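You operate a simulated robot arm through the tools that you are given. There is no shell and no other tool.

The job below is to be done with a simulated robot arm. You get a single attempt, and the scene is never put back.

## Task
Put things in order on the deck of the short chassis. At the end: the silver adapter from the deck of the short chassis is in the black drip tray; one of the rubber liners from the deck of the short chassis is on the green plate; the orange tie ring stands where the orange ferrule holder stood; the orange ferrule holder stands on top of the orange breather; whatever was shut is shut again. Leave all else as you found it, and nothing knocked over.

It is judged by the outcome, as a careful person would: the job done as asked, and still so three seconds after it is handed in. It fails if anything else is knocked over, pushed out of place, dropped, spilled or broken.

## Robot
A 6-joint arm with a two-finger parallel gripper, fixed in place. Base frame: the origin is at the foot of the arm, x ahead of it, y to its left, z up; the work surface is at about z = 0. Lengths are in mm, angles in degrees, forces in N, time in s.
With the tool pointing down near the work surface it reaches from about 140 to 580 mm from the base axis. Its first joint turns from -66.0 to 66.0 degrees. Payload 2.1 kg.
The TCP is the grasp point between the finger pads, 30 mm short of the fingertips. In the tool frame z runs along the fingers and y along their closing line. Largest opening 94 mm; finger width 28, thickness 10; the body of the gripper, 50 by 96 mm, starts 55 mm behind the TCP.
Orientation is told as [roll, pitch, yaw] about the base's x, y, z axes, in that order, counted from this pose: with the fingers straight down and closing along the base's y, the tool's x points along the base's -x, its y along +y and its z along -z.

## Interface
- The arm moves only by the tool send_rows. Its argument "motion" is a list of rows, each a list of 7 numbers: the shift along the base's x, y, z in mm, then the turn, a rotation vector about the base's x, y, z in degrees, then the gripper command, from -1 (fully open) to 1 (shut), values between in proportion. In form: [[x, y, z, rx, ry, rz, hand], ...]. A call has 1 to 20 rows; each row shifts and turns the commanded pose from where the row before left it. Each row takes 0.2 s and may step no farther than 50 mm and 8.6 degrees from the row before; otherwise, or with a gripper value out of range, the whole call is refused. A pose out of reach is approached as far as the arm can. The call stops where the force on the tool passes 40 N (or 10 N more than at its start, if that is more) or the arm is blocked; 0.2 s more then pass. The fingers move at their own pace (about 72 mm/s each) and stop on an object; they squeeze with about 21 N. The grip force told is the motor's: it shows also when the fingers shut on nothing. Time passes only in rows, and 0.2 s behind the last, so rows that do not move let the fingers close. The reply holds the time, the measured pose of the TCP, the force on the tool along the base axes, the opening and the grip force, in the units named above and with some noise, with the torque about the TCP (base axes, N m) and any sound that the robot's microphone picked up.
- Cameras (640 x 400 px; columns grow to the right, rows downward): "scene" is fixed at [62.9, -379.3, 482.8]; the picture's right is [0.69, -0.73, 0.00], its down [-0.41, -0.39, -0.82] and it looks along [0.60, 0.57, -0.57] (base axes); focal length 263 px, centre (320, 200). "wrist" rides on the gripper at [76, 14, -103] in the tool frame; the picture's right is [-0.18, 0.98, 0.00], its down [-0.75, -0.14, -0.64] and it looks along [-0.63, -0.12, 0.77] (tool axes); focal length 243 px, centre (320, 200). There is no depth. A picture from a camera that has moved, and an enlarged one, comes with that camera's place and axes in the base frame and with its lens.
- get_image(camera): a new picture of that camera. It takes no simulated time.
- enlarge(camera, box): a new picture of the part [left, top, right, bottom] of that camera's present view, enlarged. It takes no simulated time.
- close_job(): hands the job in; it is judged then, once.

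Places have to be worked out from the pictures, the camera data and where the tool is seen. Open the gripper and draw the arm clear of the work before you hand the job in, unless the task says otherwise.

The tools are called after "Emit:" as a command line: name --pt "numbers of a row" for each row, then --argument value for the rest, lists and objects as JSON in quotes. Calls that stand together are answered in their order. send_rows: Moves the arm, as the interface text tells. Its arguments: {"type":"object","properties":{"motion":{"type":"array","items":{"type":"array","items":{"type":"number"}}}},"required":["motion"]} The other tools are called the same way: get_image (camera) takes a picture; enlarge (camera, box) takes an enlarged picture of a part of a camera's view; close_job () hands the job in.

At the start:

```text
clock: 0.0
eef_pos: [270.1, -78.0, 305.9]
orientation: [0.0, -0.1, -0.2]
ft_force: [-0.8, -0.2, 0.0]
ft_torque: [0.03, 0.0, 0.02]
finger_gap: 93.9
grasp_force: 0.0
```

scene: 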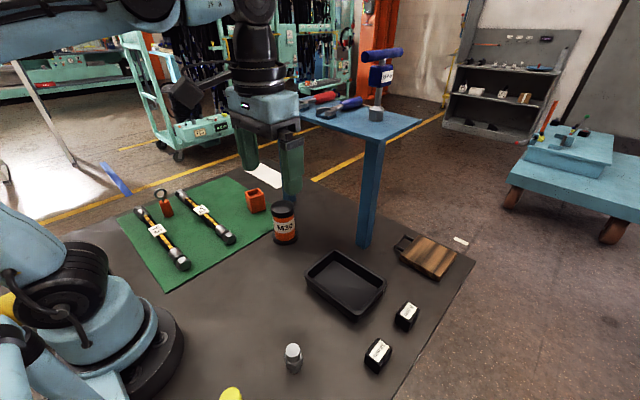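
wrist: 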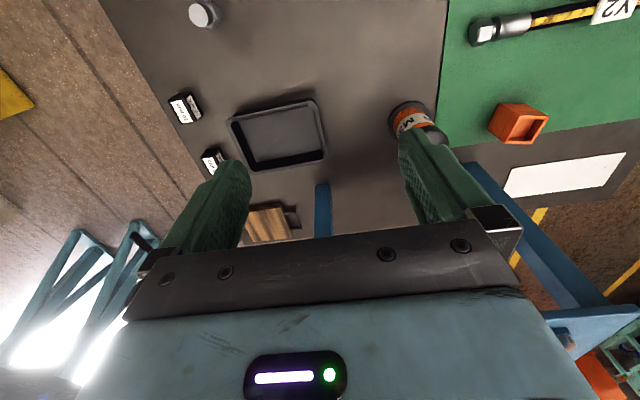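

The first pictures show a deck with a green mat, a black tray, a can, small boxes and a silver piece. I'll enlarge parts of the scene to identify each item before moving.

Emit:
enlarge --camera "scene" --box '[100, 150, 320, 290]'

Emit:
enlarge --camera "scene" --box '[260, 220, 480, 400]'

Emit:
enlarge --camera "scene" --box '[280, 20, 460, 140]'

Emit:
enlarge --camera "wrist" --box '[100, 0, 640, 260]'

```text
2.86 times, centred on (210, 220) of scene
camera zoom: at [62.9, -379.3, 482.8], right [0.69, -0.73, 0.0], down [-0.41, -0.39, -0.82], along [0.6, 0.57, -0.57], focal length 752 px, centre (634, 143)
```

zoom: 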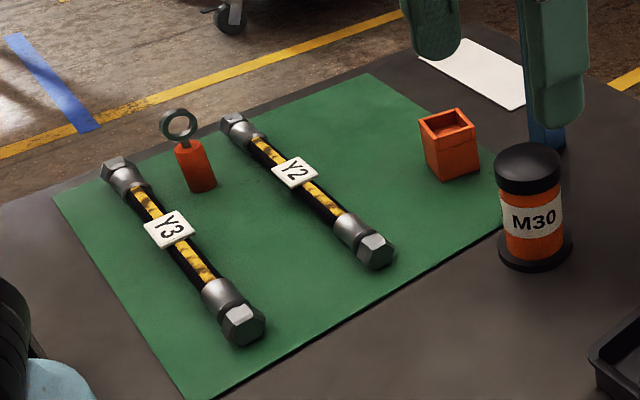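

```text
2.22 times, centred on (370, 310) of scene
camera zoom: at [62.9, -379.3, 482.8], right [0.69, -0.73, 0.0], down [-0.41, -0.39, -0.82], along [0.6, 0.57, -0.57], focal length 585 px, centre (209, -44)
```

zoom: 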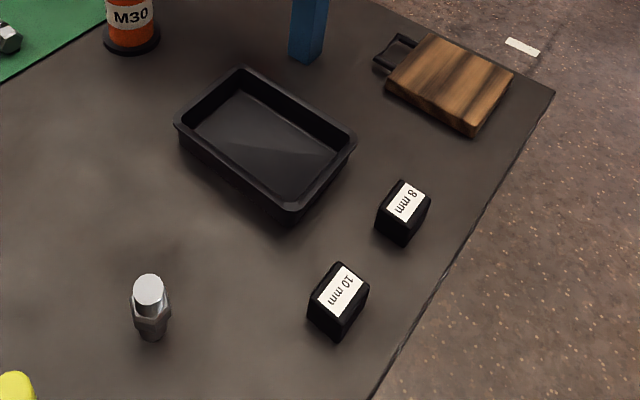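

```text
3.33 times, centred on (370, 80) of scene
camera zoom: at [62.9, -379.3, 482.8], right [0.69, -0.73, 0.0], down [-0.41, -0.39, -0.82], along [0.6, 0.57, -0.57], focal length 877 px, centre (153, 600)
```

zoom: 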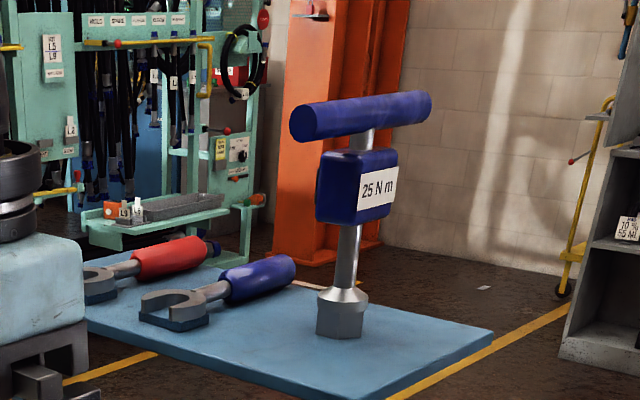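

```text
1.19 times, centred on (370, 130) of wrist
camera zoom: at [194.7, -63.6, 409.3], right [0.19, 0.98, 0.0], down [0.75, -0.14, 0.64], along [0.63, -0.12, -0.77], focal length 288 px, centre (261, 283)
```

zoom: 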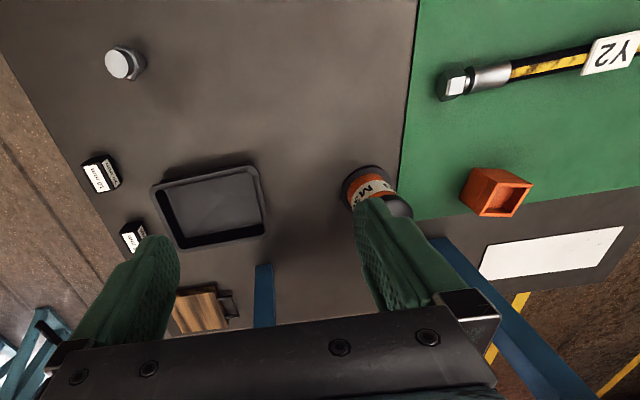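

The orange box (ferrule holder) is near (403,218), the ring near (204,392), the M30 can near (373,43), and the silver piece near (182,-206). I'll raise the arm and pull it back for a wider look before touching anything.

Emit:
send_rows --pt "-10 0 40 0 0 0 -1" --pt "-20 0 40 0 0 0 -1" --pt "-20 -20 20 0 0 0 -1" --pt "-20 -30 0 0 0 0 -1" --pt "0 -30 0 0 0 0 -1"

Emit:
get_image --camera "wrist"

Emit:
get_image --camera "scene"

```text
clock: 1.2
eef_pos: [198.6, -158.0, 403.7]
orientation: [-0.1, -0.2, 0.0]
ft_force: [-0.2, -0.3, -0.4]
ft_torque: [-0.02, 0.01, -0.01]
finger_gap: 94.0
grasp_force: 0.0
```

```text
taken
camera wrist: at [122.4, -144.6, 506.6], right [0.18, 0.98, 0.0], down [0.75, -0.14, 0.64], along [0.63, -0.12, -0.77], focal length 243 px, centre (320, 200)
```

wrist: 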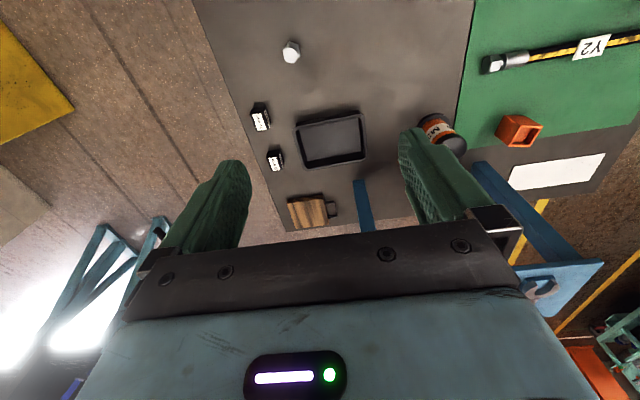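

```text
taken
```

scene: 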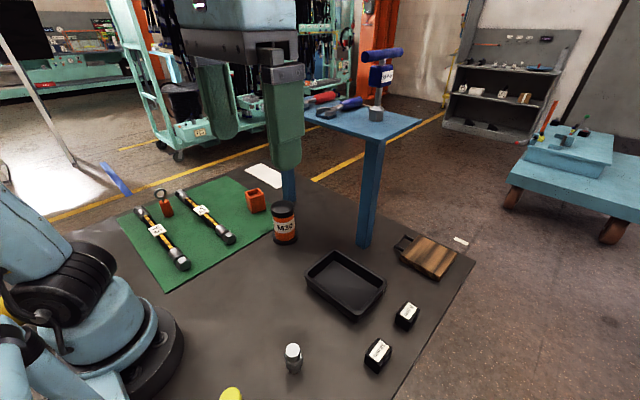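

The yellow item at the bottom edge of the scene, near (90,-160), isn't identified yet. I'll tilt the tool so the wrist camera looks straight down and covers the near part of the deck.

Emit:
send_rows --pt "0 0 0 0 8 0 -1" --pt "0 0 0 0 8 0 -1" --pt "0 0 0 0 8 0 -1" --pt "0 0 0 0 8 0 -1" --pt "0 0 0 0 8 0 -1"

Emit:
get_image --camera "wrist"

```text
clock: 2.4
eef_pos: [192.1, -172.2, 404.7]
orientation: [-1.1, 30.1, -0.1]
ft_force: [0.0, 0.5, -0.3]
ft_torque: [0.03, 0.0, -0.03]
finger_gap: 93.8
grasp_force: 0.1
out of reach, approached as far as the arm can: row 4, 5
```

```text
taken
camera wrist: at [178.4, -156.4, 532.6], right [0.15, 0.98, -0.11], down [0.97, -0.13, 0.18], along [0.16, -0.13, -0.98], focal length 243 px, centre (320, 200)
```

wrist: 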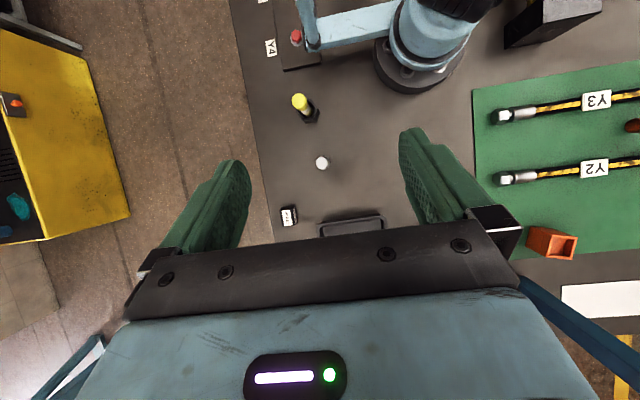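

There are more items near the base: a yellow-topped piece, a dark plate with a red piece, and a Y4 label. I'll enlarge that area.

Emit:
enlarge --camera "wrist" --box '[220, 0, 440, 140]'

Emit:
enlarge --camera "wrist" --box '[440, 0, 640, 140]'

Emit:
enlarge --camera "wrist" --box '[240, 80, 420, 240]'

```text
2.86 times, centred on (330, 70) of wrist
camera zoom: at [178.4, -156.4, 532.6], right [0.15, 0.98, -0.11], down [0.97, -0.13, 0.18], along [0.16, -0.13, -0.98], focal length 693 px, centre (291, 571)
```

zoom: 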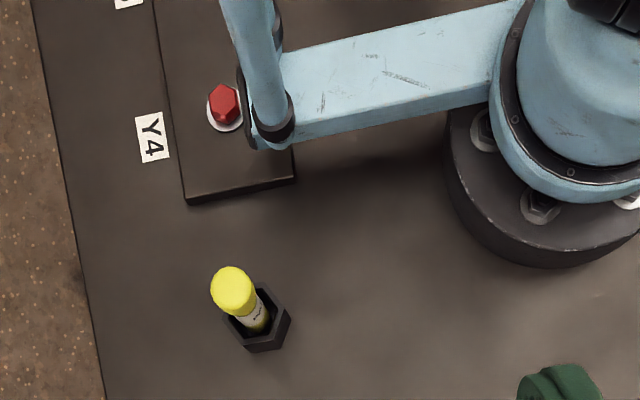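

```text
2.86 times, centred on (540, 70) of wrist
camera zoom: at [178.4, -156.4, 532.6], right [0.15, 0.98, -0.11], down [0.97, -0.13, 0.18], along [0.16, -0.13, -0.98], focal length 693 px, centre (-309, 571)
```

zoom: 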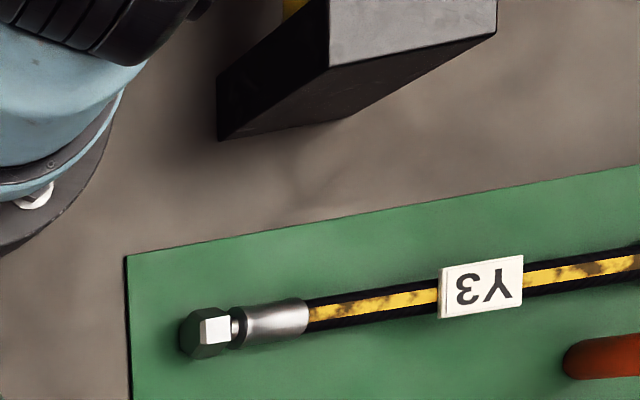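

```text
2.50 times, centred on (330, 160) of wrist
camera zoom: at [178.4, -156.4, 532.6], right [0.15, 0.98, -0.11], down [0.97, -0.13, 0.18], along [0.16, -0.13, -0.98], focal length 606 px, centre (295, 300)
```

zoom: 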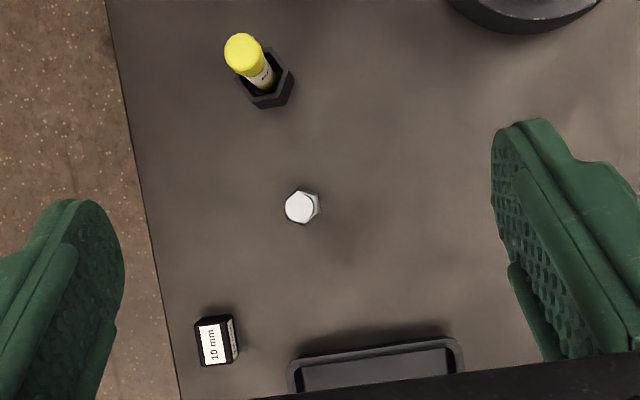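

The near area holds a yellow marker in a hex holder and a plate with a red bolt, none of which concern the task. I'll level the tool and look over the left side with the green plate.

Emit:
send_rows --pt "0 0 0 0 -8 0 -1" --pt "0 0 0 0 -8 0 -1" --pt "0 0 0 0 -8 0 -1" --pt "0 0 0 0 -6 0 -1"

```text
clock: 3.4
eef_pos: [193.0, -172.5, 405.2]
orientation: [-0.9, 0.0, -0.1]
ft_force: [-0.5, -0.3, -0.5]
ft_torque: [0.01, 0.03, 0.0]
finger_gap: 94.0
grasp_force: 0.1
```

The tool is level again (the pose was clipped at the reach limit). I'll swing over toward the green plate at this height to inspect the ring and the orange box.

Emit:
send_rows --pt "7 45 0 0.9 0 0 -1" --pt "5 45 0 0 0 0 -1" --pt "5 45 0 0 0 0 -1" --pt "5 45 0 0 0 0 -1" --pt "0 45 0 0 0 0 -1" --pt "0 45 0 0 0 0 -1" --pt "0 45 0 0 0 0 -1"

Emit:
get_image --camera "wrist"

Emit:
get_image --camera "scene"

```text
clock: 5.0
eef_pos: [218.2, 144.0, 406.6]
orientation: [0.0, 0.0, 0.0]
ft_force: [0.0, -0.1, 0.1]
ft_torque: [0.0, -0.03, 0.03]
finger_gap: 93.8
grasp_force: 0.2
```

```text
taken
camera wrist: at [141.5, 157.5, 509.9], right [0.18, 0.98, 0.0], down [0.75, -0.14, 0.64], along [0.63, -0.12, -0.77], focal length 243 px, centre (320, 200)
```

wrist: 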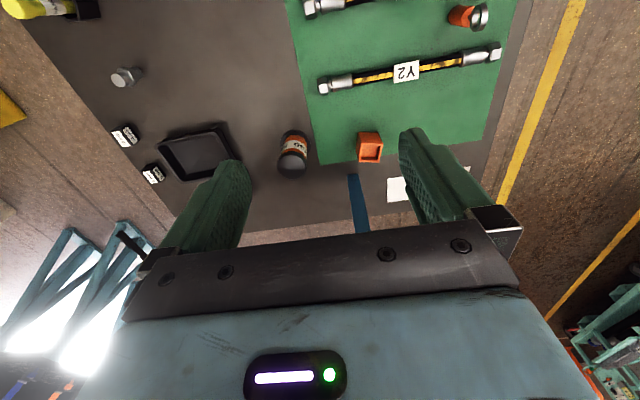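

```text
taken
```

scene: 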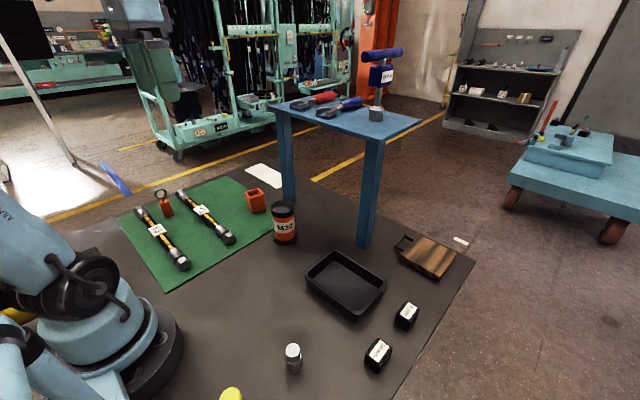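

The shelf table now shows clearly: its near edge is around x≈490, standing on two legs, so I must keep the hand back from it. I'll enlarge the ring, box and can to get exact positions and shapes.

Emit:
enlarge --camera "wrist" --box '[260, 0, 520, 190]'

Emit:
enlarge --camera "wrist" --box '[90, 50, 330, 200]'

Emit:
enlarge --camera "scene" --box '[110, 160, 310, 295]'

Emit:
enlarge --camera "scene" --box '[340, 220, 480, 390]'

```text
2.11 times, centred on (390, 95) of wrist
camera zoom: at [141.5, 157.5, 509.9], right [0.18, 0.98, 0.0], down [0.75, -0.14, 0.64], along [0.63, -0.12, -0.77], focal length 511 px, centre (173, 421)
```

zoom: 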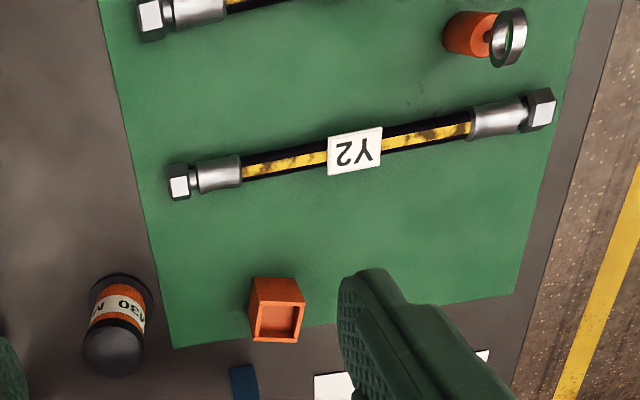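

```text
2.67 times, centred on (210, 125) of wrist
camera zoom: at [141.5, 157.5, 509.9], right [0.18, 0.98, 0.0], down [0.75, -0.14, 0.64], along [0.63, -0.12, -0.77], focal length 647 px, centre (613, 400)
```

zoom: 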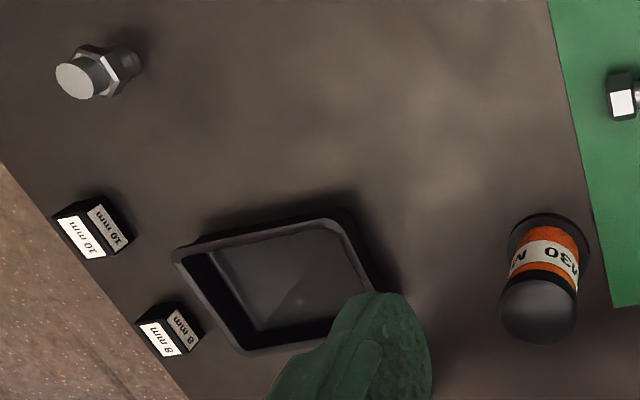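

```text
2.96 times, centred on (210, 228) of scene
camera zoom: at [62.9, -379.3, 482.8], right [0.69, -0.73, 0.0], down [-0.41, -0.39, -0.82], along [0.6, 0.57, -0.57], focal length 780 px, centre (646, 118)
```

zoom: 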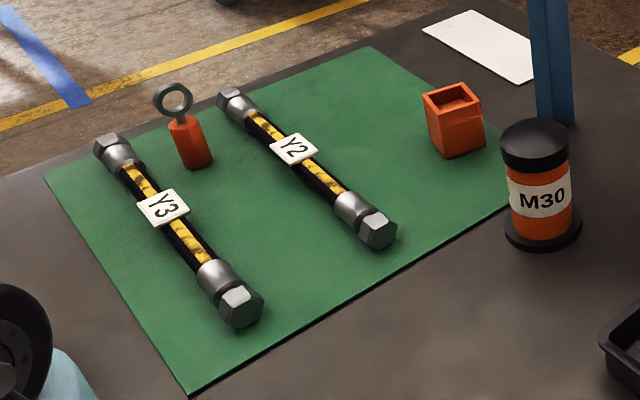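

```text
2.35 times, centred on (410, 305) of scene
camera zoom: at [62.9, -379.3, 482.8], right [0.69, -0.73, 0.0], down [-0.41, -0.39, -0.82], along [0.6, 0.57, -0.57], focal length 619 px, centre (108, -47)
```

zoom: 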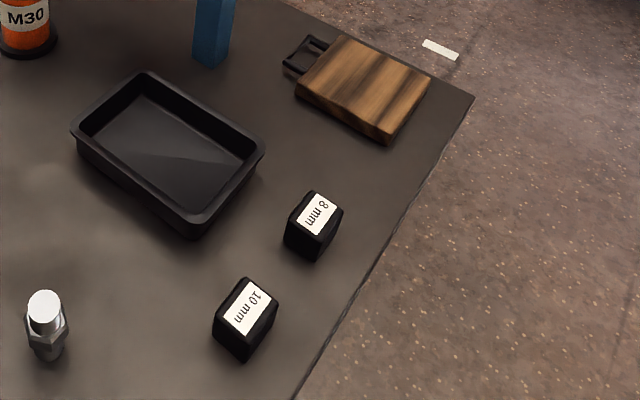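

The box is about 45 mm wide and 58 mm tall, turned slightly, and the ring is an orange cylinder topped by a silver eye. I'll move in closer to measure the box and the can from the wrist camera.

Emit:
send_rows --pt "10 10 -40 0 0 0 -1" --pt "10 10 -40 0 0 0 -1" --pt "10 10 -30 0 0 0 -1" --pt "10 10 -20 0 0 0 -1" --pt "0 0 0 0 0 0 -1"

Emit:
get_image --camera "wrist"

Emit:
enlarge --camera "wrist" --box '[240, 40, 440, 165]'

```text
clock: 6.2
eef_pos: [254.6, 182.7, 277.5]
orientation: [0.0, 0.1, -0.2]
ft_force: [-0.7, -0.7, -0.4]
ft_torque: [0.0, 0.03, 0.03]
finger_gap: 94.3
grasp_force: 0.1
```

```text
taken
camera wrist: at [177.8, 196.4, 381.1], right [0.18, 0.98, 0.0], down [0.75, -0.14, 0.64], along [0.63, -0.12, -0.77], focal length 243 px, centre (320, 200)
```

wrist: 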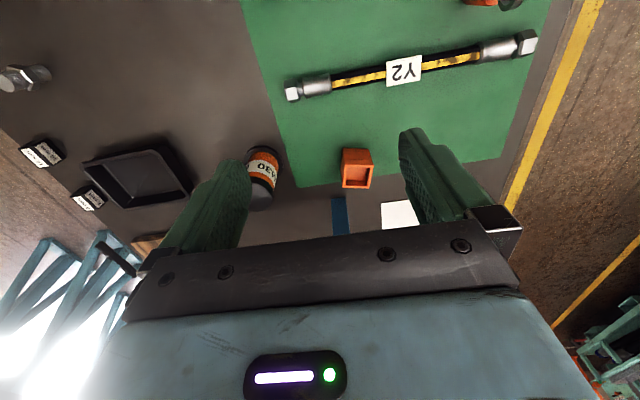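

```text
3.20 times, centred on (340, 102) of wrist
camera zoom: at [177.8, 196.4, 381.1], right [0.18, 0.98, 0.0], down [0.75, -0.14, 0.64], along [0.63, -0.12, -0.77], focal length 776 px, centre (256, 512)
```

zoom: 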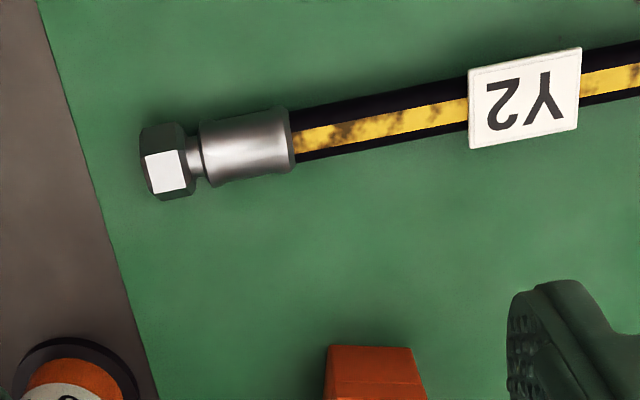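

I need the box and can at higher magnification, so I'll enlarge that lower part of the view.

Emit:
enlarge --camera "wrist" --box '[320, 130, 420, 200]'

Emit:
enlarge --camera "wrist" --box '[220, 130, 320, 220]'

Emit:
enlarge --camera "scene" --box '[230, 170, 320, 260]'

```text
5.71 times, centred on (370, 165) of wrist
camera zoom: at [177.8, 196.4, 381.1], right [0.18, 0.98, 0.0], down [0.75, -0.14, 0.64], along [0.63, -0.12, -0.77], focal length 1386 px, centre (34, 400)
```

zoom: 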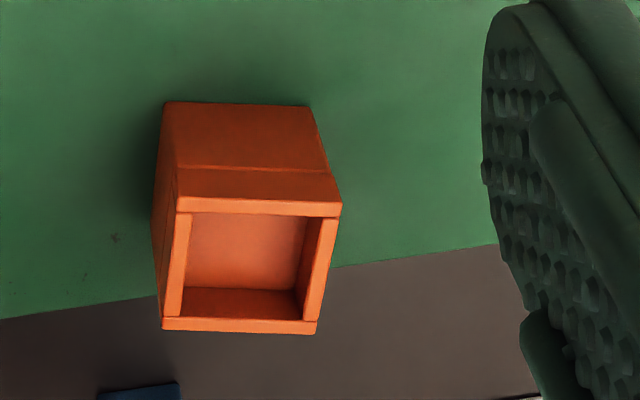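

```text
4.44 times, centred on (270, 175) of wrist
camera zoom: at [177.8, 196.4, 381.1], right [0.18, 0.98, 0.0], down [0.75, -0.14, 0.64], along [0.63, -0.12, -0.77], focal length 1078 px, centre (542, 311)
```

zoom: 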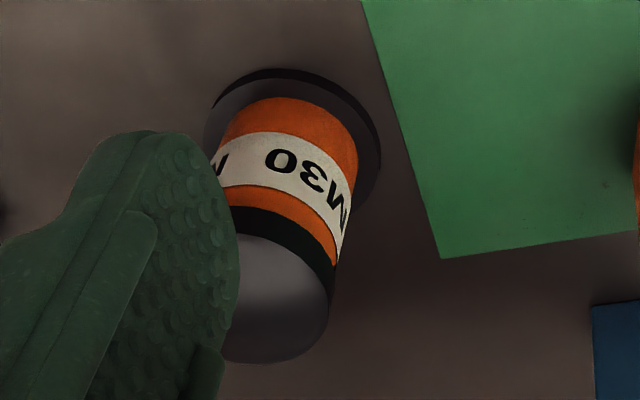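

```text
4.44 times, centred on (275, 215) of scene
camera zoom: at [62.9, -379.3, 482.8], right [0.69, -0.73, 0.0], down [-0.41, -0.39, -0.82], along [0.6, 0.57, -0.57], focal length 1170 px, centre (520, 133)
```

zoom: 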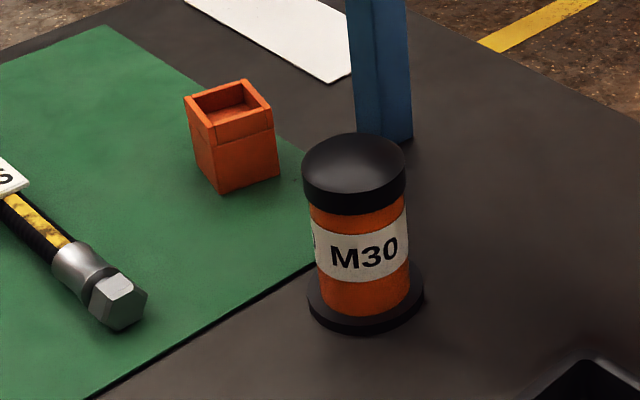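

The box works out to a 45×45×56 mm block centred near (408,216), turned about −12°. The can is near (382,52), and I'll look at it head-on to check its top and centre.

Emit:
send_rows --pt "12 -40 -7 0 0 0 -1" --pt "12 -40 -7 0 0 0 -1" --pt "12 -40 -7 0 0 0 -1" --pt "9 -33 -6 0 0 0 -1" --pt "0 0 0 0 0 0 -1"

Emit:
get_image --camera "wrist"

Emit:
enlarge --camera "wrist" --box '[290, 90, 410, 200]'

```text
clock: 7.4
eef_pos: [300.1, 31.8, 250.9]
orientation: [0.0, 0.2, 0.0]
ft_force: [-1.4, -0.4, -0.8]
ft_torque: [0.0, 0.0, 0.0]
finger_gap: 93.9
grasp_force: 0.1
```

```text
taken
camera wrist: at [224.8, 45.2, 353.7], right [0.18, 0.98, 0.0], down [0.75, -0.14, 0.64], along [0.63, -0.12, -0.77], focal length 243 px, centre (320, 200)
```

wrist: 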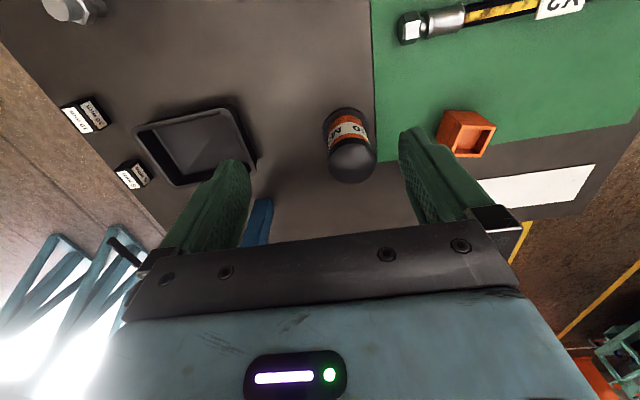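

```text
3.64 times, centred on (350, 145) of wrist
camera zoom: at [224.8, 45.2, 353.7], right [0.18, 0.98, 0.0], down [0.75, -0.14, 0.64], along [0.63, -0.12, -0.77], focal length 882 px, centre (211, 400)
```

zoom: 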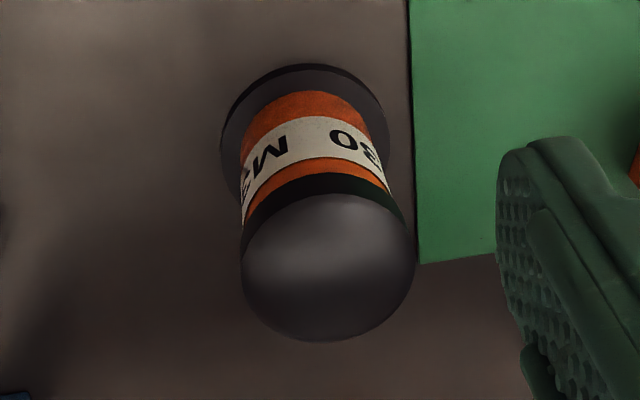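

The can's top is centred at about (384,55), roughly 97 mm high and about 58 mm across. Now I'll approach above the orange box at (408,216), with yaw −12° to match its sides.

Emit:
send_rows --pt "20 40 -10 0 0 -3 -1" --pt "20 40 -15 0 0 -3 -1" --pt "20 40 -20 0 0 -3 -1" --pt "20 34 -20 0 0 -3 -1" --pt "20 30 -20 0 0 0 -1" --pt "0 0 0 0 0 0 -1"

Emit:
get_image --camera "scene"

Emit:
get_image --camera "wrist"

```text
clock: 8.8
eef_pos: [396.6, 213.2, 163.2]
orientation: [0.0, 0.1, -12.1]
ft_force: [-0.3, 0.5, 0.0]
ft_torque: [-0.02, 0.0, 0.01]
finger_gap: 93.9
grasp_force: 0.1
```

```text
taken
```

scene: 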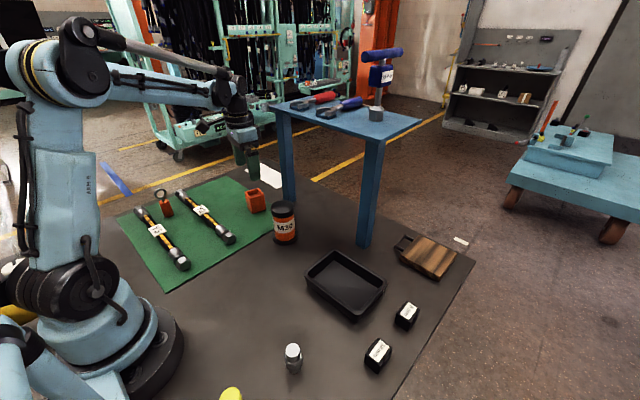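

```text
taken
camera wrist: at [326.3, 243.4, 265.6], right [0.39, 0.92, 0.0], down [0.71, -0.3, 0.64], along [0.59, -0.25, -0.77], focal length 243 px, centre (320, 200)
```

wrist: 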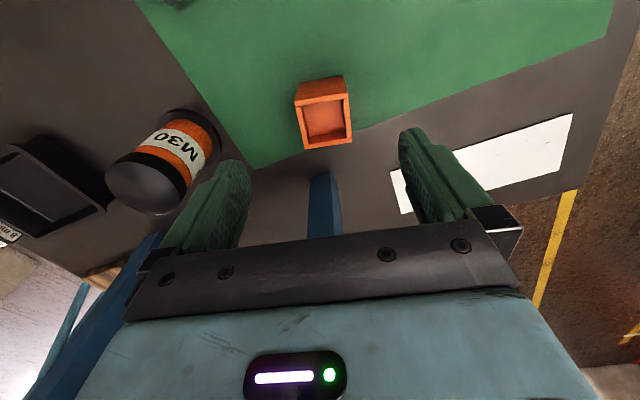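

The arm is above the box with room to the shelf. I'll enlarge the box here to refine its centre and angle before descending.

Emit:
enlarge --camera "wrist" --box '[270, 60, 380, 160]'

Emit:
enlarge --camera "scene" --box '[210, 70, 320, 230]'

```text
4.00 times, centred on (325, 110) of wrist
camera zoom: at [326.3, 243.4, 265.6], right [0.39, 0.92, 0.0], down [0.71, -0.3, 0.64], along [0.59, -0.25, -0.77], focal length 970 px, centre (300, 560)
```

zoom: 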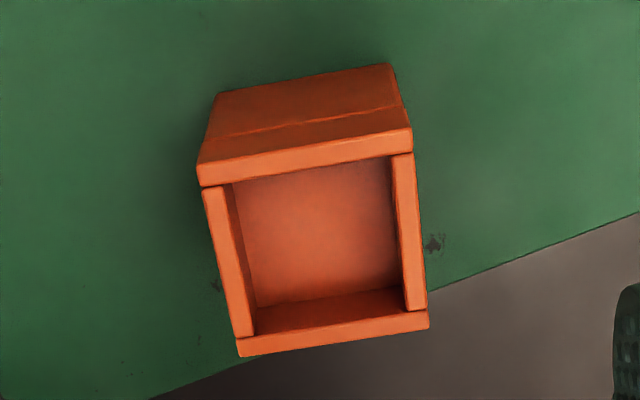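

```text
2.50 times, centred on (265, 150) of scene
camera zoom: at [62.9, -379.2, 482.8], right [0.69, -0.73, 0.0], down [-0.41, -0.39, -0.82], along [0.6, 0.57, -0.57], focal length 658 px, centre (458, 325)
```

zoom: 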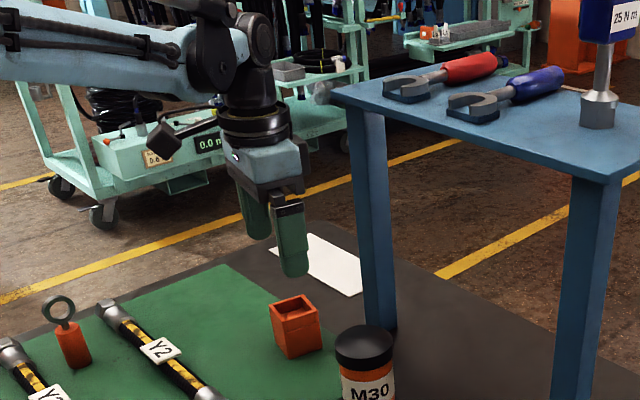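

The refined box centre is (407,215) with yaw about −13°. I'll line up, then descend to TCP z≈40 with fingers open on both sides.

Emit:
send_rows --pt "10.5 1.8 -15 0 0 -1 -1" --pt "0 0 -30 0 0 0 -1" --pt "0 0 -30 0 0 0 -1" --pt "0 0 -25 0 0 0 -1" --pt "0 0 -15 0 0 0 -1" --pt "0 0 -8 0 0 0 -1" --pt "0 0 0 0 0 0 -1"

Emit:
get_image --camera "wrist"

Emit:
enlarge --camera "scene" --box '[210, 140, 320, 240]'

```text
clock: 10.4
eef_pos: [410.2, 216.1, 41.2]
orientation: [-0.1, 0.1, -13.0]
ft_force: [-0.7, -0.3, -0.1]
ft_torque: [0.0, 0.01, 0.0]
finger_gap: 94.1
grasp_force: 0.1
```

```text
taken
camera wrist: at [339.5, 247.7, 144.9], right [0.4, 0.92, 0.0], down [0.7, -0.31, 0.64], along [0.59, -0.26, -0.77], focal length 243 px, centre (320, 200)
```

wrist: 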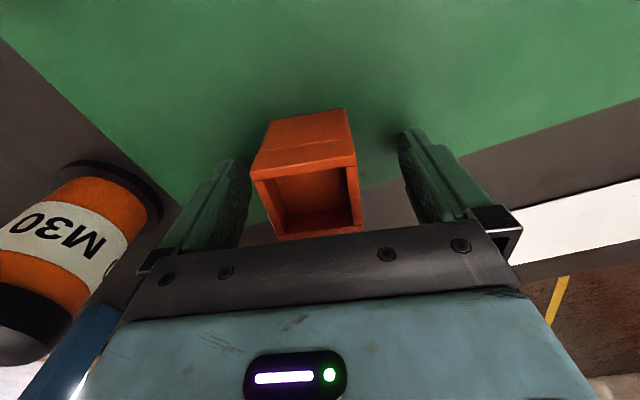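

```text
4.00 times, centred on (265, 190) of scene
camera zoom: at [62.9, -379.3, 482.8], right [0.69, -0.73, 0.0], down [-0.41, -0.39, -0.82], along [0.6, 0.57, -0.57], focal length 1053 px, centre (540, 240)
```

zoom: 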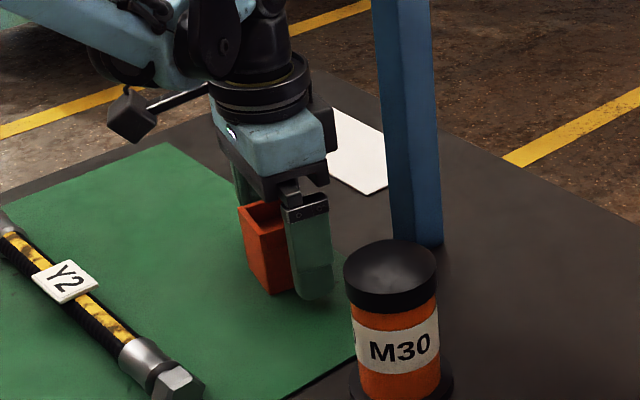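

The fingers straddle the box with clear space on both sides and no contact force. I'll close the grip here.

Emit:
send_rows --pt "0 0 0 0 0 0 0" --pt "0 0 0 0 0 0 0.3" --pt "0 0 0 0 0 0 1" --pt "0 0 0 0 0 0 1" --pt "0 0 0 0 0 0 1"

Emit:
get_image --camera "wrist"

```text
clock: 11.6
eef_pos: [409.7, 216.9, 41.3]
orientation: [0.0, 0.1, -13.0]
ft_force: [-0.4, 0.6, -0.3]
ft_torque: [0.01, 0.0, -0.01]
finger_gap: 49.3
grasp_force: 21.5
```

```text
taken
camera wrist: at [339.5, 247.7, 145.2], right [0.4, 0.92, 0.0], down [0.7, -0.31, 0.64], along [0.59, -0.26, -0.77], focal length 243 px, centre (320, 200)
```

wrist: 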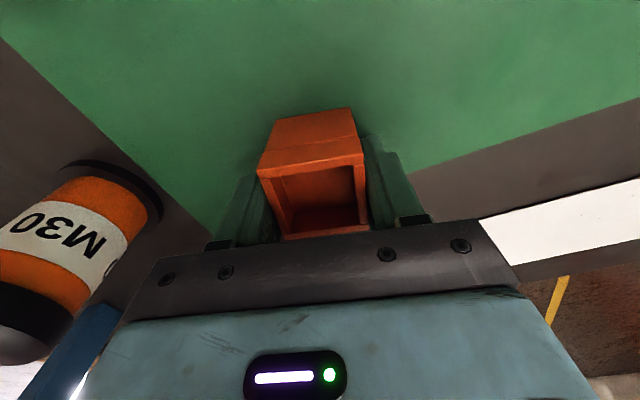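

The grip holds at 49 mm with 21 N; the box shifted about 3–4 mm while centring, so it originally stood near (407.5,214). I'll lift it straight up.

Emit:
send_rows --pt "0 0 10 0 0 0 1" --pt "0 0 30 0 0 0 1" --pt "0 0 40 0 0 0 1" --pt "0 0 45 0 0 0 1" --pt "0 0 10 0 0 0 1"

Emit:
get_image --camera "wrist"

```text
clock: 12.8
eef_pos: [411.1, 217.0, 179.9]
orientation: [0.0, 0.1, -13.0]
ft_force: [-0.9, -0.5, -0.2]
ft_torque: [0.0, 0.01, -0.07]
finger_gap: 0.0
grasp_force: 20.5
```

```text
taken
camera wrist: at [340.1, 248.0, 281.8], right [0.4, 0.92, 0.0], down [0.7, -0.31, 0.64], along [0.59, -0.26, -0.77], focal length 243 px, centre (320, 200)
```

wrist: 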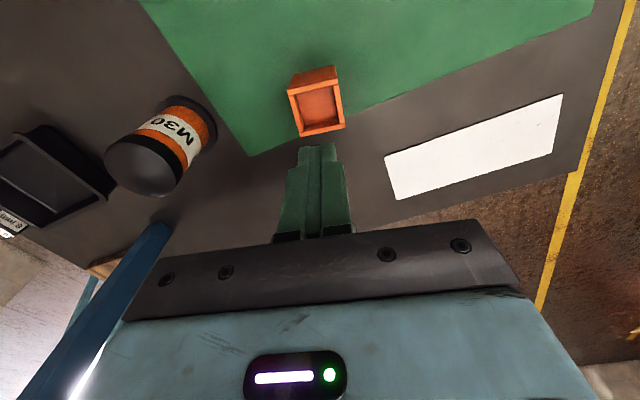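

The fingers have closed on nothing: the box slipped out during the lift and is still standing on the plate. I'll look closely at how it sits and at its shape before trying again.

Emit:
enlarge --camera "wrist" --box '[265, 50, 375, 150]'

Emit:
enlarge --camera "scene" --box '[230, 170, 310, 230]'

```text
4.00 times, centred on (320, 100) of wrist
camera zoom: at [340.1, 248.0, 281.8], right [0.4, 0.92, 0.0], down [0.7, -0.31, 0.64], along [0.59, -0.26, -0.77], focal length 970 px, centre (320, 600)
```

zoom: 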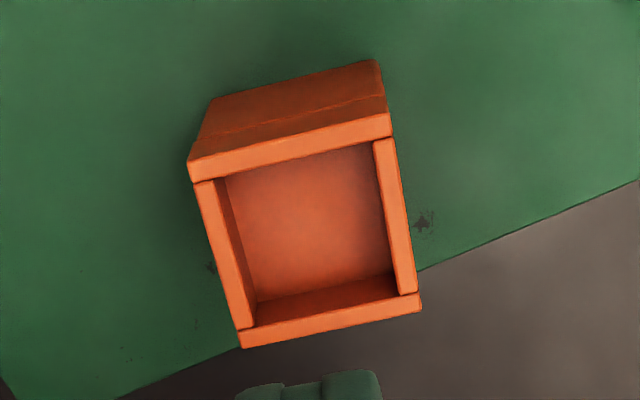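

```text
6.67 times, centred on (270, 200) of scene
camera zoom: at [62.9, -379.3, 482.8], right [0.69, -0.73, 0.0], down [-0.41, -0.39, -0.82], along [0.6, 0.57, -0.57], focal length 1755 px, centre (653, 200)
```

zoom: 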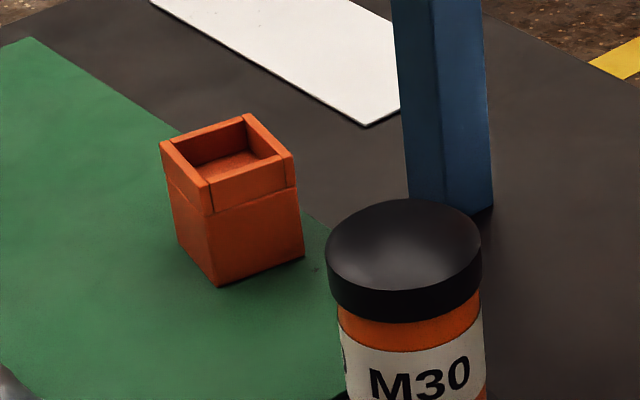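

The box moved only about 5 mm in +x and still stands upright at about (412,214.5). I'll open, re-centre and go a bit lower for a deeper grip, then lift in small checked steps.

Emit:
send_rows --pt "0 0 0 0 0 0 -1" --pt "0 0 0 0 0 0 -1" --pt "1 -2.5 -20 0 0 1 -1" --pt "0 0 -40 0 0 0 -1" --pt "0 0 -40 0 0 0 -1" --pt "0 0 -25 0 0 0 -1" --pt "0 0 -14 0 0 0 -1" --pt "0 0 -5 0 0 0 -1" --pt "0 0 0 0 0 0 -1"

Emit:
get_image --camera "wrist"

Emit:
enlarge --camera "scene" --box '[220, 150, 310, 230]'

```text
clock: 14.8
eef_pos: [410.3, 214.7, 33.3]
orientation: [0.0, 0.0, -12.2]
ft_force: [-0.3, 0.0, 7.5]
ft_torque: [0.32, -0.12, -0.02]
finger_gap: 93.8
grasp_force: 0.0
stopped in row 9: the force on the tool passed its limit at 42 N (the readings are from after the stop); the commanded pose is now the measured one
```

```text
taken
camera wrist: at [339.4, 244.2, 136.9], right [0.39, 0.92, 0.0], down [0.71, -0.3, 0.64], along [0.59, -0.25, -0.77], focal length 243 px, centre (320, 200)
```

wrist: 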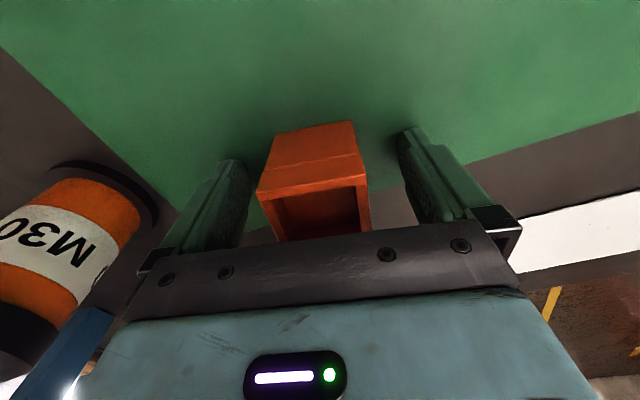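

```text
5.00 times, centred on (265, 190) of scene
camera zoom: at [62.9, -379.3, 482.8], right [0.69, -0.73, 0.0], down [-0.41, -0.39, -0.82], along [0.6, 0.57, -0.57], focal length 1316 px, centre (595, 250)
```

zoom: 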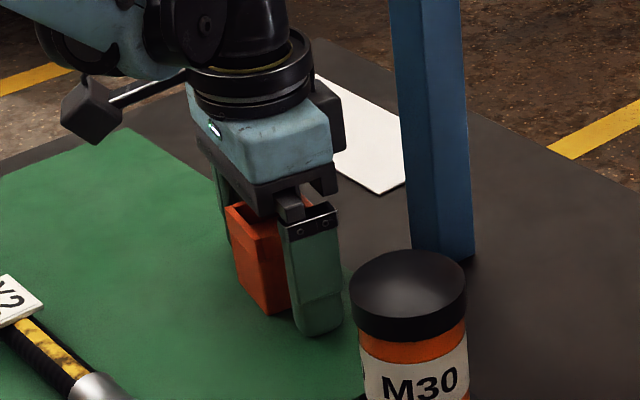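

The fingertips touched the green plate at TCP z≈33, so its top is about 3 mm up. I'll back off 4 mm and then close.

Emit:
send_rows --pt "0 0 4 0 0 0 -1" --pt "0 0 0 0 0 0 -0.3" --pt "0 0 0 0 0 0 0" --pt "0 0 0 0 0 0 0.3" --pt "0 0 0 0 0 0 1" --pt "0 0 0 0 0 0 1" --pt "0 0 0 0 0 0 1"

Emit:
get_image --camera "wrist"

```text
clock: 16.4
eef_pos: [410.0, 215.4, 36.7]
orientation: [0.0, 0.0, -12.1]
ft_force: [0.2, 0.9, 1.3]
ft_torque: [-0.01, -0.02, 0.0]
finger_gap: 49.1
grasp_force: 21.0
```

```text
taken
camera wrist: at [339.0, 245.0, 140.3], right [0.39, 0.92, 0.0], down [0.71, -0.3, 0.64], along [0.59, -0.25, -0.77], focal length 243 px, centre (320, 200)
```

wrist: 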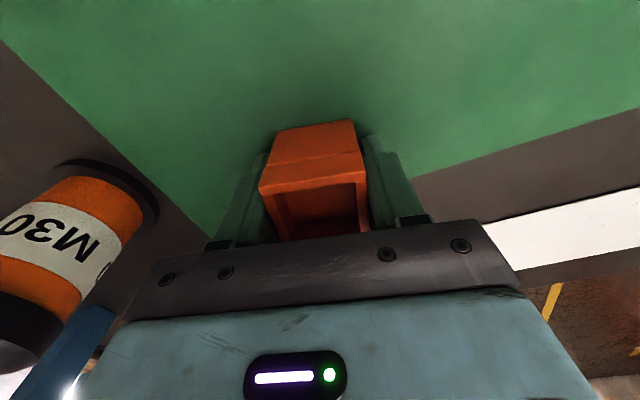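

The grip reads 49 mm and 21 N again. I'll lift slowly by 10 mm and check whether it stays held.

Emit:
send_rows --pt "0 0 1 0 0 0 1" --pt "0 0 2 0 0 0 1" --pt "0 0 2 0 0 0 1" --pt "0 0 2 0 0 0 1" --pt "0 0 3 0 0 0 1"

Emit:
get_image --camera "wrist"

Emit:
enlarge --camera "scene" --box '[220, 150, 310, 230]'

```text
clock: 17.6
eef_pos: [409.9, 214.6, 47.8]
orientation: [0.0, 0.0, -12.1]
ft_force: [0.5, 0.7, 0.7]
ft_torque: [-0.02, -0.02, -0.02]
finger_gap: 49.1
grasp_force: 21.1
```

```text
taken
camera wrist: at [339.9, 243.9, 150.4], right [0.39, 0.92, 0.0], down [0.71, -0.3, 0.64], along [0.59, -0.25, -0.77], focal length 243 px, centre (320, 200)
```

wrist: 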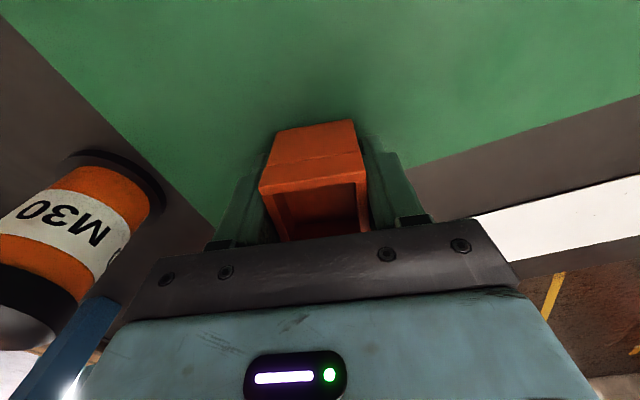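

```text
5.00 times, centred on (265, 190) of scene
camera zoom: at [62.9, -379.3, 482.8], right [0.69, -0.73, 0.0], down [-0.41, -0.39, -0.82], along [0.6, 0.57, -0.57], focal length 1316 px, centre (595, 250)
```

zoom: 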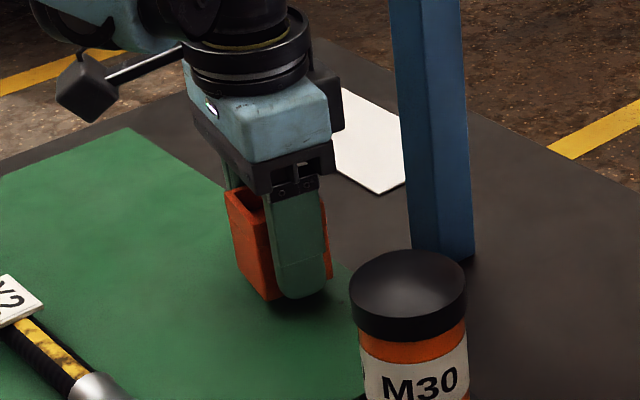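

The box came up with the hand and stays the same in the wrist view, so slow motion works. I'll continue lifting gently to clear the can's top.

Emit:
send_rows --pt "0 0 4 0 0 0 1" --pt "0 0 6 0 0 0 1" --pt "0 0 8 0 0 0 1" --pt "0 0 8 0 0 0 1" --pt "0 0 8 0 0 0 1" --pt "0 0 8 0 0 0 1" --pt "0 0 8 0 0 0 1" --pt "0 0 8 0 0 0 1" --pt "0 0 8 0 0 0 1" --pt "0 0 8 0 0 0 1" --pt "0 0 8 0 0 0 1" --pt "0 0 8 0 0 0 1" --pt "0 0 8 0 0 0 1" --pt "0 0 6 0 0 0 1" --pt "0 0 4 0 0 0 1"

Emit:
get_image --camera "wrist"

```text
clock: 20.8
eef_pos: [410.0, 214.8, 154.5]
orientation: [0.0, 0.0, -12.0]
ft_force: [-0.7, 0.0, 0.1]
ft_torque: [-0.02, 0.04, 0.0]
finger_gap: 49.2
grasp_force: 21.0
```

```text
taken
camera wrist: at [339.7, 244.2, 258.2], right [0.39, 0.92, 0.0], down [0.71, -0.3, 0.64], along [0.59, -0.25, -0.77], focal length 243 px, centre (320, 200)
```

wrist: 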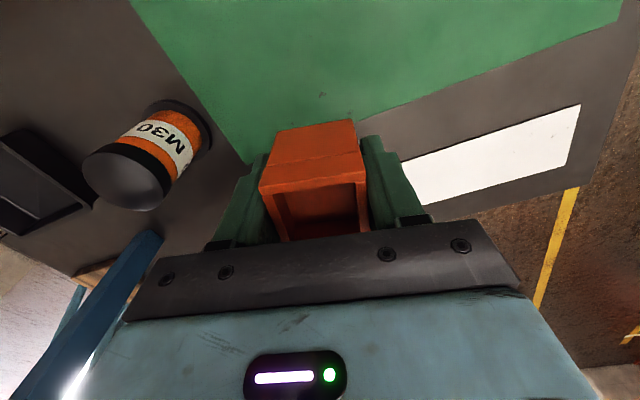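

The box is held steady, with its bottom about 121 mm up. I'll carry it slowly to above the can, targeting TCP (382.5,55.5).

Emit:
send_rows --pt "-0.7 -4 0 0 0 0 1" --pt "-1.4 -8 0 0 0 0 1" --pt "-2 -12 0 0 0 0 1" --pt "-2 -12 0 0 0 0 1" --pt "-2 -12 0 0 0 0 1" --pt "-2 -12 0 0 0 0 1" --pt "-2.2 -12 0 0 0 0 1" --pt "-2.2 -12 0 0 0 0 1" --pt "-2.2 -12 0 0 0 0 1" --pt "-2.2 -12 0 0 0 0 1" --pt "-2.2 -12 0 0 0 0 1" --pt "-2 -12 0 0 0 0 1" --pt "-2 -12 0 0 0 0 1" --pt "-1.4 -10 0 0 0 0 1" --pt "-0.8 -5 0 0 0 0 1" --pt "0 0 0 0 0 0 1"

Emit:
get_image --camera "wrist"

Emit:
enlarge --camera "scene" --box '[220, 110, 350, 260]'

```text
clock: 24.2
eef_pos: [383.5, 54.7, 155.1]
orientation: [0.0, -0.1, -12.2]
ft_force: [0.9, -0.3, 0.1]
ft_torque: [-0.01, -0.02, -0.02]
finger_gap: 48.9
grasp_force: 20.9
```

```text
taken
camera wrist: at [313.0, 84.5, 258.8], right [0.39, 0.92, 0.0], down [0.71, -0.3, 0.64], along [0.59, -0.25, -0.77], focal length 243 px, centre (320, 200)
```

wrist: 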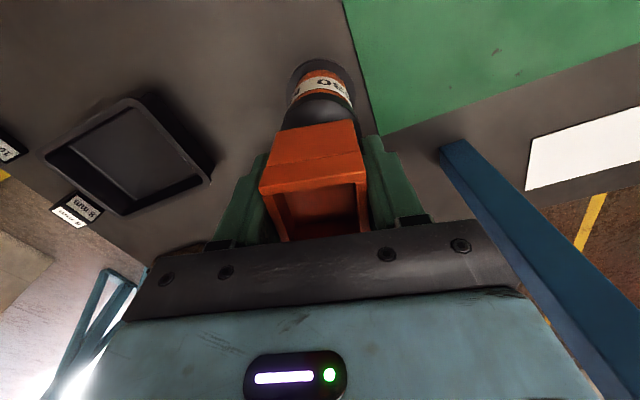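

```text
2.67 times, centred on (285, 185) of scene
camera zoom: at [62.9, -379.3, 482.8], right [0.69, -0.73, 0.0], down [-0.41, -0.39, -0.82], along [0.6, 0.57, -0.57], focal length 702 px, centre (413, 240)
```

zoom: 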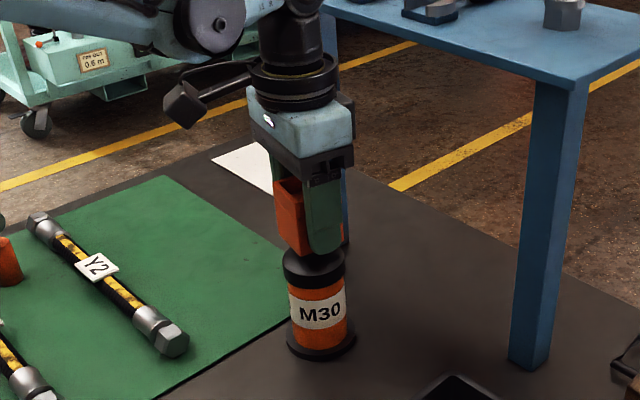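

The box hangs above the can and looks roughly aligned from both cameras. I'll enlarge both views to check the centring before lowering.

Emit:
enlarge --camera "wrist" --box '[250, 50, 390, 150]'

Emit:
enlarge --camera "scene" --box '[260, 165, 320, 225]'

```text
4.00 times, centred on (320, 100) of wrist
camera zoom: at [313.0, 84.5, 258.8], right [0.39, 0.92, 0.0], down [0.71, -0.3, 0.64], along [0.59, -0.25, -0.77], focal length 970 px, centre (320, 600)
```

zoom: 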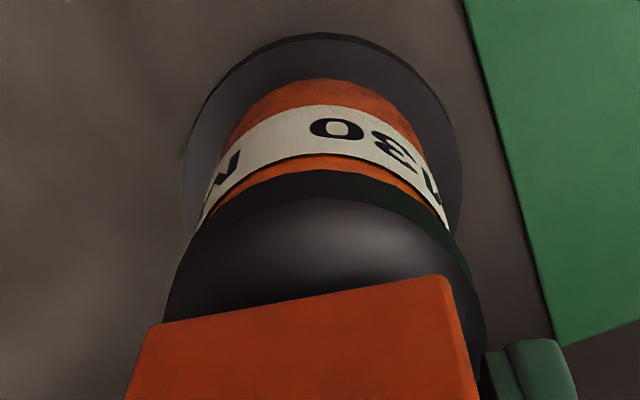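

```text
6.67 times, centred on (290, 195) of scene
camera zoom: at [62.9, -379.3, 482.8], right [0.69, -0.73, 0.0], down [-0.41, -0.39, -0.82], along [0.6, 0.57, -0.57], focal length 1755 px, centre (520, 233)
```

zoom: 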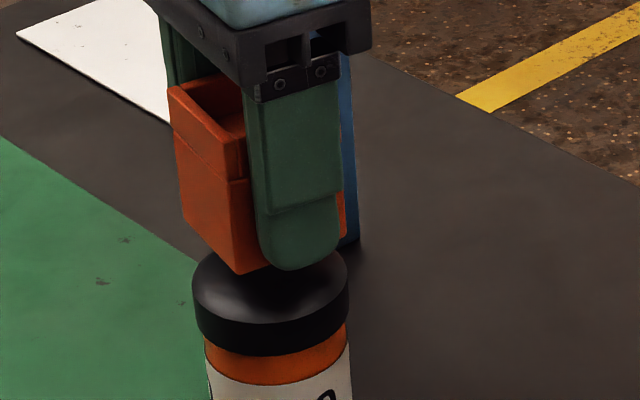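

The box centre is about (386,54) and the can's cap centre about (385,55), so they're aligned within 2 mm. I'll lower 15 mm, then feel for contact.

Emit:
send_rows --pt "0 0 -3 0 0 0 1" --pt "0 0 -4 0 0 0 1" --pt "0 0 -4 0 0 0 1" --pt "0 0 -3 0 0 0 1" --pt "0 0 -1 0 0 0 1"

Emit:
enlarge --camera "scene" --box '[260, 165, 320, 225]'

```text
clock: 25.4
eef_pos: [384.1, 55.0, 140.5]
orientation: [0.0, 0.1, -12.1]
ft_force: [-0.1, 0.7, 0.1]
ft_torque: [0.02, -0.01, -0.02]
finger_gap: 49.1
grasp_force: 20.8
```

```text
6.67 times, centred on (290, 195) of scene
camera zoom: at [62.9, -379.3, 482.8], right [0.69, -0.73, 0.0], down [-0.41, -0.39, -0.82], along [0.6, 0.57, -0.57], focal length 1755 px, centre (520, 233)
```

zoom: 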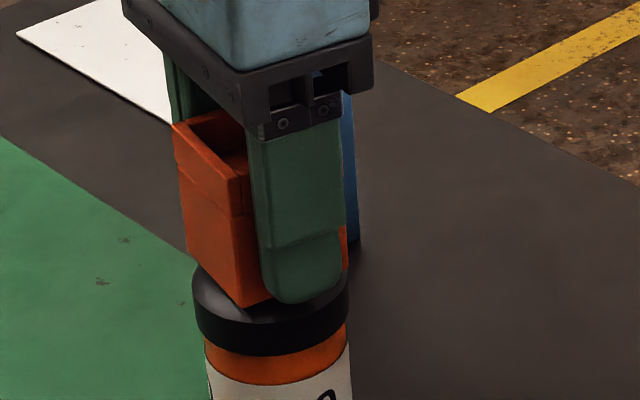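

No contact yet at TCP z=140.5, with the bottom near 107 mm. I'll continue down in 1 mm steps.

Emit:
send_rows --pt "0 0 -1 0 0 0 1" --pt "0 0 -1 0 0 0 1" --pt "0 0 -1 0 0 0 1" --pt "0 0 -1 0 0 0 1" --pt "0 0 0 0 0 0 1"

```text
clock: 26.6
eef_pos: [384.9, 55.6, 136.3]
orientation: [0.0, 0.0, -12.1]
ft_force: [-1.1, -0.3, 18.4]
ft_torque: [-0.02, 0.02, -0.01]
finger_gap: 49.3
grasp_force: 21.1
```

Contact at TCP z≈136 with 18 N, so the box sits on the can's cap. I'll ease up slightly and open the fingers gently.

Emit:
send_rows --pt "0 0 0.6 0 0 0 1" --pt "0 0 0 0 0 0 1"

```text
clock: 27.2
eef_pos: [383.5, 55.1, 136.9]
orientation: [0.1, 0.1, -12.1]
ft_force: [2.6, -0.9, 6.3]
ft_torque: [0.04, -0.17, 0.02]
finger_gap: 49.0
grasp_force: 20.5
```

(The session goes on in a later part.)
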